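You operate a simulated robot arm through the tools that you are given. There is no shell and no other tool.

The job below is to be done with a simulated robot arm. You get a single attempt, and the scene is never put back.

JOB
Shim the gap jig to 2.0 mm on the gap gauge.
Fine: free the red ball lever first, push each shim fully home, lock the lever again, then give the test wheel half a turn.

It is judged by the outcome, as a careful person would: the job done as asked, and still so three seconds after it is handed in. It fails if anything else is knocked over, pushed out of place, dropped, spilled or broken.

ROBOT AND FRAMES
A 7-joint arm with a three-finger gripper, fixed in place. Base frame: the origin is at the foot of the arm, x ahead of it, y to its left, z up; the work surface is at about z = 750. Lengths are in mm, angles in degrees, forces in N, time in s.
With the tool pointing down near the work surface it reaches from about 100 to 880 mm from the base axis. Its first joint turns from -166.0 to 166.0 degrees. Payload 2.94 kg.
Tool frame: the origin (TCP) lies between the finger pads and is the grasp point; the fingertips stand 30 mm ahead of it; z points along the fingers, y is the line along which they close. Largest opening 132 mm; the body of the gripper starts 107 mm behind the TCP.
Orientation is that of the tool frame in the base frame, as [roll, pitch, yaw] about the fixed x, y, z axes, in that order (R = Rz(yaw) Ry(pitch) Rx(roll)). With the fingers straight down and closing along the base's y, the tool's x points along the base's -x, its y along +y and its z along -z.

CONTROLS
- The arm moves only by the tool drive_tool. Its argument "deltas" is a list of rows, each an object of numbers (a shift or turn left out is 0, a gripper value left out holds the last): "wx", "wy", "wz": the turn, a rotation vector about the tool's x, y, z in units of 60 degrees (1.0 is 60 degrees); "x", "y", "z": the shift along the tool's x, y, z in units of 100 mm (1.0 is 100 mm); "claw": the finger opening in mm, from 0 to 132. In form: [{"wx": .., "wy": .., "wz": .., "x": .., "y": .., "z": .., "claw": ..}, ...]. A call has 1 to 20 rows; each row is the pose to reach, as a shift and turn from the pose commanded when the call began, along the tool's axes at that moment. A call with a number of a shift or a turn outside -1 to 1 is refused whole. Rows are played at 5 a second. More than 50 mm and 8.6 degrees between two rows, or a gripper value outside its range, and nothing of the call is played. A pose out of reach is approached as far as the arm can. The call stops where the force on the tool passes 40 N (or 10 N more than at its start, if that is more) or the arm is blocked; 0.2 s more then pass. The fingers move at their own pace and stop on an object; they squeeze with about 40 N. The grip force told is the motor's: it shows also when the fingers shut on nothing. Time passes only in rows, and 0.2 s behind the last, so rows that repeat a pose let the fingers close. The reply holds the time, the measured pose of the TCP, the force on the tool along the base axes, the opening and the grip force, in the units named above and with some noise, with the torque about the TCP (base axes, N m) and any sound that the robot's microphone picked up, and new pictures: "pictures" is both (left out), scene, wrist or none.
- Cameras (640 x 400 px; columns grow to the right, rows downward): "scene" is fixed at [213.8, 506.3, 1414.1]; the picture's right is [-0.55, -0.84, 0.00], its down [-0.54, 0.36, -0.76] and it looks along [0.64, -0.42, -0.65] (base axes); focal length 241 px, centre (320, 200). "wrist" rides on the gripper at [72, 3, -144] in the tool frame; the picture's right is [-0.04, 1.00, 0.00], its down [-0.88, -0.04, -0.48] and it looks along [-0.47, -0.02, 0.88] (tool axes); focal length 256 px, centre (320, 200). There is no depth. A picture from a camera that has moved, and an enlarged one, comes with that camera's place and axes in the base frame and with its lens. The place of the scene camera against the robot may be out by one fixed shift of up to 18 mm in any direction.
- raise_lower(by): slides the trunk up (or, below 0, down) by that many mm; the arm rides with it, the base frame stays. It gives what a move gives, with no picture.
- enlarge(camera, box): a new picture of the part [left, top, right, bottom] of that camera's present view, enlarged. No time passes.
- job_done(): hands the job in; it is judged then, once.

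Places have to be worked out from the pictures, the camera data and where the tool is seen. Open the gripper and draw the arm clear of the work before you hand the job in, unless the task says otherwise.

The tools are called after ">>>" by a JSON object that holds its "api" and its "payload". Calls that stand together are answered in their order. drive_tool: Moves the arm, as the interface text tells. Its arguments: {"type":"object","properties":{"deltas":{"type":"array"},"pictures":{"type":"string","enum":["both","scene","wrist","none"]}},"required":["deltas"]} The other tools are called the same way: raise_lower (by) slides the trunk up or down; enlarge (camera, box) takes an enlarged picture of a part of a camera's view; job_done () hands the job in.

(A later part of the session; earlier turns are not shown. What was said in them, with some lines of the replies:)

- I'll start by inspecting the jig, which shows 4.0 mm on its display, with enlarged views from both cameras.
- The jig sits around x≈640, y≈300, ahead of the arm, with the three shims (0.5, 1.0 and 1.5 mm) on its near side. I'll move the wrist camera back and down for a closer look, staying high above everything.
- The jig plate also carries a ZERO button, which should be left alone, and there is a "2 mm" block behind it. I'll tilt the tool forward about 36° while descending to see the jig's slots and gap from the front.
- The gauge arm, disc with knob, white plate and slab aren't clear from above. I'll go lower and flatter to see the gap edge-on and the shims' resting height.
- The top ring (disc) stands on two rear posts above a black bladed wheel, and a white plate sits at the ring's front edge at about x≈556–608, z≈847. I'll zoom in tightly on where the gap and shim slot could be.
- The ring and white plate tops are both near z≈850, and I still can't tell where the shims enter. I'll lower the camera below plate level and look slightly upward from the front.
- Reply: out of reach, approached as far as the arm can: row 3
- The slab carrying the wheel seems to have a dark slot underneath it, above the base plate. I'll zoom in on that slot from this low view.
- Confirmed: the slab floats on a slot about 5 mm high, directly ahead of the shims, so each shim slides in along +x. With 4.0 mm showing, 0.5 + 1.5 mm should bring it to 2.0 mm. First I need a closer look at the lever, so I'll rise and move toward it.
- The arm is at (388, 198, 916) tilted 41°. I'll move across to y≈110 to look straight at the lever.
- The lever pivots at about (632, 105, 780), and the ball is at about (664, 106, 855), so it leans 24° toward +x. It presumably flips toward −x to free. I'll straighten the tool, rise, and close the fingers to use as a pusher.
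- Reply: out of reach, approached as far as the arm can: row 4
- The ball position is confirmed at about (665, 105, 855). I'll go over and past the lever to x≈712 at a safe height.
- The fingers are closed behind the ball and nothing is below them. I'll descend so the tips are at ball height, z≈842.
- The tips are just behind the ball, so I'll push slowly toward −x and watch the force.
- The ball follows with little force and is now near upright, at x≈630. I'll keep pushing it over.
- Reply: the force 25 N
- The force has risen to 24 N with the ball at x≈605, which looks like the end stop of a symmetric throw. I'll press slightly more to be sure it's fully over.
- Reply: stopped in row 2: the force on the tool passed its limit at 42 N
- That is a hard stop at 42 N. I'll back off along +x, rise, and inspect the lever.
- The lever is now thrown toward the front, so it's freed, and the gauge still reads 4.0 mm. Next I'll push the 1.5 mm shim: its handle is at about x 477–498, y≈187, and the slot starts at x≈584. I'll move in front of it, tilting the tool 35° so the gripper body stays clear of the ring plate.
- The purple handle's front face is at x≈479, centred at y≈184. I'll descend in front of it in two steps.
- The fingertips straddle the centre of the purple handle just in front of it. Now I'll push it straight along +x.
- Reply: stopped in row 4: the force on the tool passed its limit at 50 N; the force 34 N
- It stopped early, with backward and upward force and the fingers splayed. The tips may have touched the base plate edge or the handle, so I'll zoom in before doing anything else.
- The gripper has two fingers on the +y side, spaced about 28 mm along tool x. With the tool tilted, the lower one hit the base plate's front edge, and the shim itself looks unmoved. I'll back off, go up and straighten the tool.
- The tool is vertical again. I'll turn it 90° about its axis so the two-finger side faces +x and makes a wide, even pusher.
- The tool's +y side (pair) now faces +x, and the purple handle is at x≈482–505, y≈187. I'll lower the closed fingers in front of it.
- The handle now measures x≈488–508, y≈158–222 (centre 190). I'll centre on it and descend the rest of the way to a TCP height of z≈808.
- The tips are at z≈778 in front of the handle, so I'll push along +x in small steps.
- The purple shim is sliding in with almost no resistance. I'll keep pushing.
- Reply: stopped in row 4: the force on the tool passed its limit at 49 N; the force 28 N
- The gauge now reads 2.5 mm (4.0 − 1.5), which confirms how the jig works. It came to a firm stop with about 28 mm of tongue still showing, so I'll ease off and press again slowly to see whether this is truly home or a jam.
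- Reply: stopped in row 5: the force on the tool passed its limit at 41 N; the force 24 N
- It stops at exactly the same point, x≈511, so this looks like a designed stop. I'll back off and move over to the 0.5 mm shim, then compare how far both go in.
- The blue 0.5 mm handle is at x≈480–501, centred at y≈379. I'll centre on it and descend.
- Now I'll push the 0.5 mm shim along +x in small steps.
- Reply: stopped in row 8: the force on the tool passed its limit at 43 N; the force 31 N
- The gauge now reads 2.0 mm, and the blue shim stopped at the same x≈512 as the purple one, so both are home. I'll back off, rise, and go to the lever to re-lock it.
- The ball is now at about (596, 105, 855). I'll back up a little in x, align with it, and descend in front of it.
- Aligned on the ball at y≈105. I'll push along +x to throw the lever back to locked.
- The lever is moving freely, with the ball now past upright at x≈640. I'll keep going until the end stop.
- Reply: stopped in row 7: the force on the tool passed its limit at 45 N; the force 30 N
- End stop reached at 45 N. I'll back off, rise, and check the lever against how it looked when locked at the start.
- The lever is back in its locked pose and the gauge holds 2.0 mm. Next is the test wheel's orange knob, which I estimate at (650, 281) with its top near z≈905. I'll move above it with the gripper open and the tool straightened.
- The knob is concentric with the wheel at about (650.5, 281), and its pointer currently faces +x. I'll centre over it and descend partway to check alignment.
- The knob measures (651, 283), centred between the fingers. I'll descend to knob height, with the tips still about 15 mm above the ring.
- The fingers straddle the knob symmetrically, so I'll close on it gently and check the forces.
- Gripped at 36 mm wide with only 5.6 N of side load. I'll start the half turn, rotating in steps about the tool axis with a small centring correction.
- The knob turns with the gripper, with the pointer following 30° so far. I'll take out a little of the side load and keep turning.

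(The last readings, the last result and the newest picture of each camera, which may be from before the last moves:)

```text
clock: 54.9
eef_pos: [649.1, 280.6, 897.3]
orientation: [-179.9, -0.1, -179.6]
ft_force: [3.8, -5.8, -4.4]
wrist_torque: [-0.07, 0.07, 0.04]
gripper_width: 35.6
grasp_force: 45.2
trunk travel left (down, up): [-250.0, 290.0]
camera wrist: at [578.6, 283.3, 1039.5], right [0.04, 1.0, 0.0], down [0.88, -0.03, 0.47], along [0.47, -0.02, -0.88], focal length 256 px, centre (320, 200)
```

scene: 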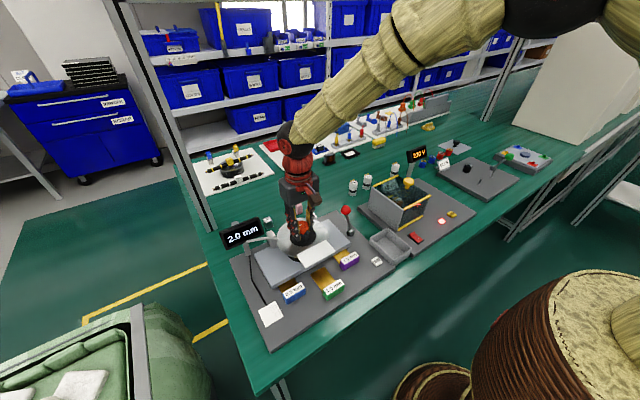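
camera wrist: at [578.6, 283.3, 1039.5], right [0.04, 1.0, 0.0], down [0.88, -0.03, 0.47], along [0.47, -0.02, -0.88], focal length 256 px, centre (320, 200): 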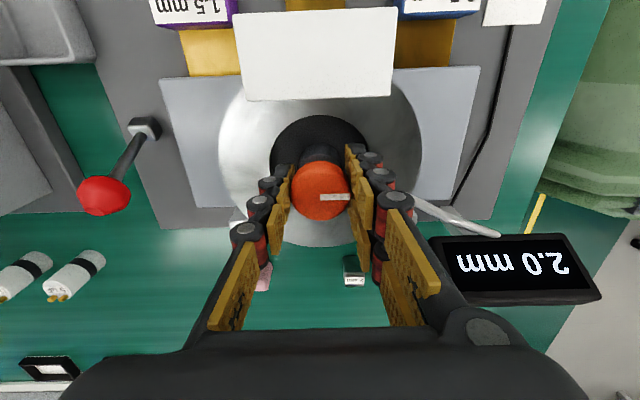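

The wheel is at 90° with the gauge steady at 2.0 mm and low forces. I'll continue with the second quarter turn.

>>> {"api": "drive_tool", "payload": {"deltas": [{"wz": -0.08}, {"wz": -0.2}, {"wz": -0.32}, {"wz": -0.44}, {"wz": -0.56}, {"wz": -0.68}, {"wz": -0.76}, {"wz": -0.76}]}}

```text
clock: 56.7
eef_pos: [649.7, 279.3, 897.9]
orientation: [179.9, -0.1, -133.9]
ft_force: [11.3, -14.9, -18.0]
wrist_torque: [-0.15, -0.19, 0.01]
gripper_width: 35.8
grasp_force: 44.4
trunk travel left (down, up): [-250.0, 290.0]
camera wrist: at [598.8, 230.5, 1039.6], right [-0.69, 0.73, 0.0], down [0.64, 0.61, 0.47], along [0.34, 0.33, -0.88], focal length 256 px, centre (320, 200)
```

scene: 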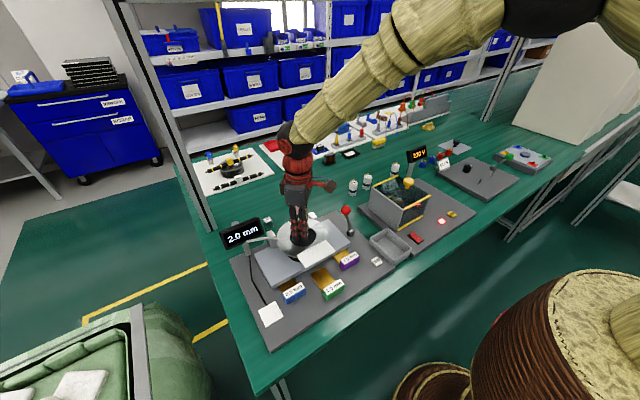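
wrist: 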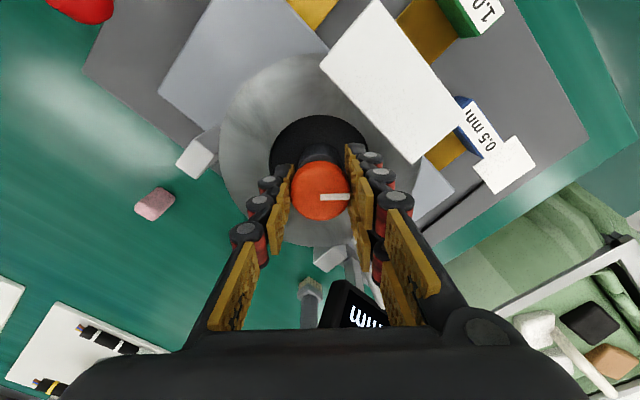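

135° turned with no slip, as the pointer is unchanged relative to the gripper. Side load is building, so I'll add a small relieving shift while finishing the last 44°.

>>> {"api": "drive_tool", "payload": {"deltas": [{"x": 0.002, "y": -0.012, "z": 0.012, "wz": -0.06}, {"x": 0.002, "y": -0.012, "z": 0.012, "wz": -0.18}, {"x": 0.002, "y": -0.012, "z": 0.012, "wz": -0.3}, {"x": 0.002, "y": -0.012, "z": 0.012, "wz": -0.42}, {"x": 0.002, "y": -0.012, "z": 0.012, "wz": -0.54}, {"x": 0.002, "y": -0.012, "z": 0.012, "wz": -0.66}, {"x": 0.002, "y": -0.012, "z": 0.012, "wz": -0.74}, {"x": 0.002, "y": -0.012, "z": 0.012, "wz": -0.74}]}}

```text
clock: 58.5
eef_pos: [650.6, 279.8, 897.1]
orientation: [-179.9, 0.0, -89.6]
ft_force: [7.2, -1.8, -6.9]
wrist_torque: [0.12, -0.03, 0.01]
gripper_width: 35.7
grasp_force: 44.9
trunk travel left (down, up): [-250.0, 290.0]
camera wrist: at [648.7, 207.8, 1039.5], right [-1.0, 0.04, 0.0], down [0.03, 0.88, 0.48], along [0.02, 0.48, -0.88], focal length 256 px, centre (320, 200)
```

scene: 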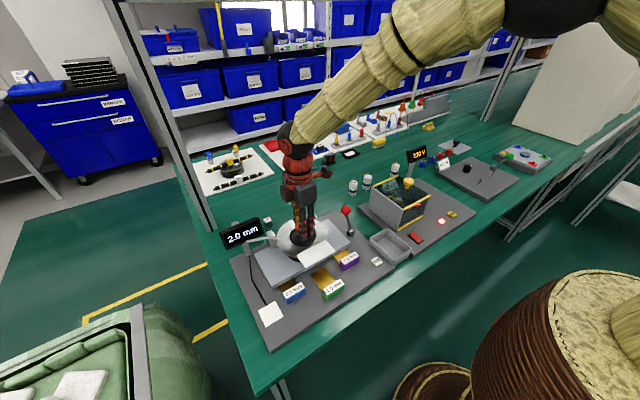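
wrist: 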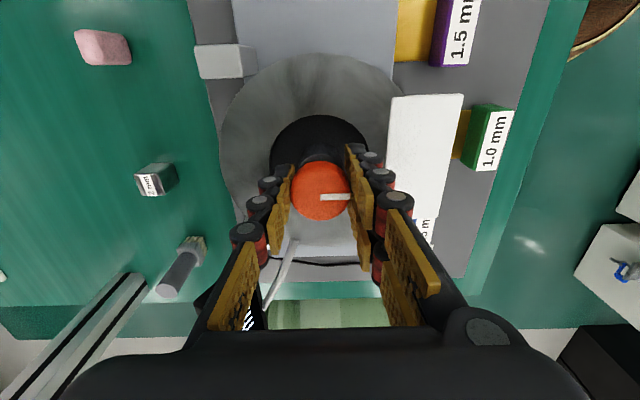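

The half turn is complete (yaw 90.3° → 270.4°) and the gauge reads 2.0 mm. I'll open the gripper and rise straight up.

>>> {"api": "drive_tool", "payload": {"deltas": [{"claw": 50}, {"claw": 80}, {"claw": 80}, {"z": -0.3}, {"z": -0.65}, {"z": -1.0}]}}

>>> {"api": "enlarge", "payload": {"camera": "wrist", "box": [200, 0, 520, 200]}}

```text
clock: 59.9
eef_pos: [651.1, 279.6, 998.2]
orientation: [180.0, -0.1, -89.7]
ft_force: [0.5, -0.4, -0.3]
wrist_torque: [0.01, -0.05, 0.0]
gripper_width: 79.7
grasp_force: 0.0
trunk travel left (down, up): [-250.0, 290.0]
camera wrist: at [649.2, 207.3, 1141.1], right [-1.0, 0.04, 0.0], down [0.03, 0.88, 0.47], along [0.02, 0.47, -0.88], focal length 256 px, centre (320, 200)
```

scene: 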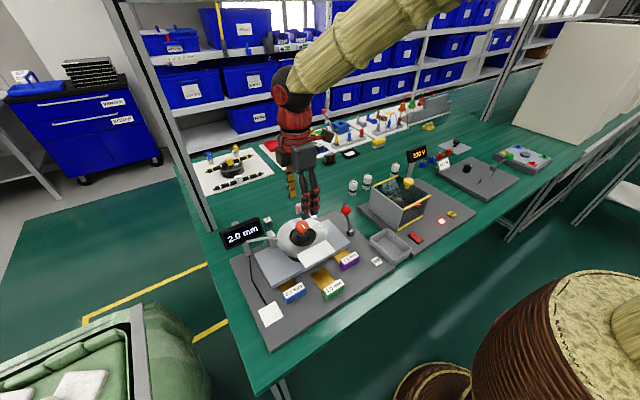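
wrist: 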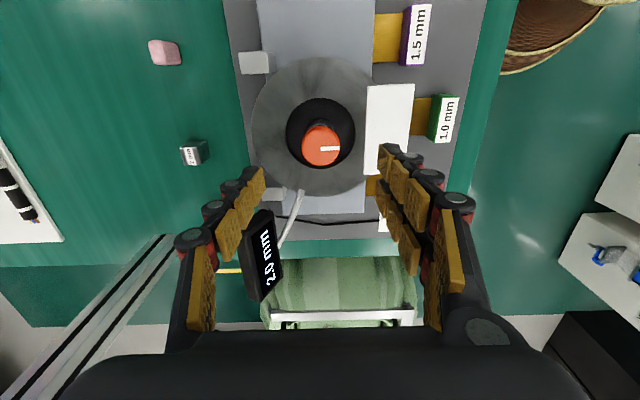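

```text
2.00 times, centred on (360, 100) of wrist
camera zoom: at [649.2, 207.3, 1141.1], right [-1.0, 0.04, 0.0], down [0.03, 0.88, 0.47], along [0.02, 0.47, -0.88], focal length 512 px, centre (240, 400)
```

zoom: 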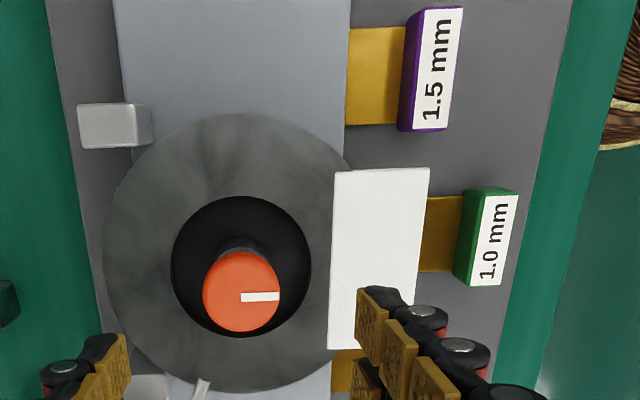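

The pointer now faces −x, exactly half a turn, and nothing else has been disturbed. I'll draw the arm further up and away, then do a final check.

>>> {"api": "drive_tool", "payload": {"deltas": [{"z": -0.35}, {"z": -0.7}, {"z": -1.0}, {"x": -0.3, "z": -1.0}, {"x": -0.65, "z": -1.0}, {"x": -1.0, "z": -1.0}], "pictures": "none"}}

>>> {"api": "enlarge", "payload": {"camera": "scene", "box": [220, 190, 400, 310]}}

```text
clock: 61.3
eef_pos: [651.8, 380.5, 1095.7]
orientation: [180.0, -0.1, -89.6]
ft_force: [0.2, 0.5, -0.1]
wrist_torque: [0.01, 0.0, 0.01]
gripper_width: 79.7
grasp_force: 0.0
trunk travel left (down, up): [-250.0, 290.0]
```

```text
3.33 times, centred on (310, 250) of scene
camera zoom: at [213.8, 506.3, 1414.1], right [-0.55, -0.84, 0.0], down [-0.54, 0.36, -0.76], along [0.64, -0.42, -0.65], focal length 804 px, centre (353, 33)
```

zoom: 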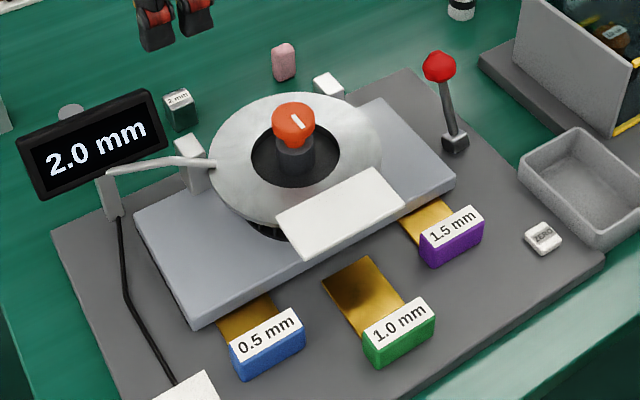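

The gauge reads 2.0 mm, with the 0.5 and 1.5 mm shims against their stops and the lever locked. The wheel has had its half turn, and the arm is clear with the gripper open, so I'm handing the job in.

>>> {"api": "job_done", "payload": {}}

```text
The job is handed in.
```

The gap jig is shimmed and its gauge reads **2.0 mm**; I've handed the job in. The steps, in your order:

1. **Lever freed:** I threw the red ball lever over until it hit its end stop.
2. **Shims in:** I pushed in the 1.5 mm shim (gauge went from 4.0 to 2.5), then the 0.5 mm shim (2.5 to 2.0). Both stopped firmly at the same depth with about 28 mm of tongue still showing. I took that as the jig's own stop, since each one changed the gauge by its full thickness.
3. **Lever locked:** I pushed it back to its other end stop, and it looks the same as it did at the start.
4. **Test wheel turned:** I gave it half a turn by the orange knob. The pointer now faces the opposite way, and the gauge stayed at 2.0 mm.

On my first try at the 1.5 mm shim, the gripper hit the front edge of the base plate at about 50 N. I saw nothing moved or damaged, and I changed the grip angle before trying again.

I didn't touch the 1.0 mm shim, the ZERO button or the 2 mm block. The gripper is open and the arm is clear of the jig.
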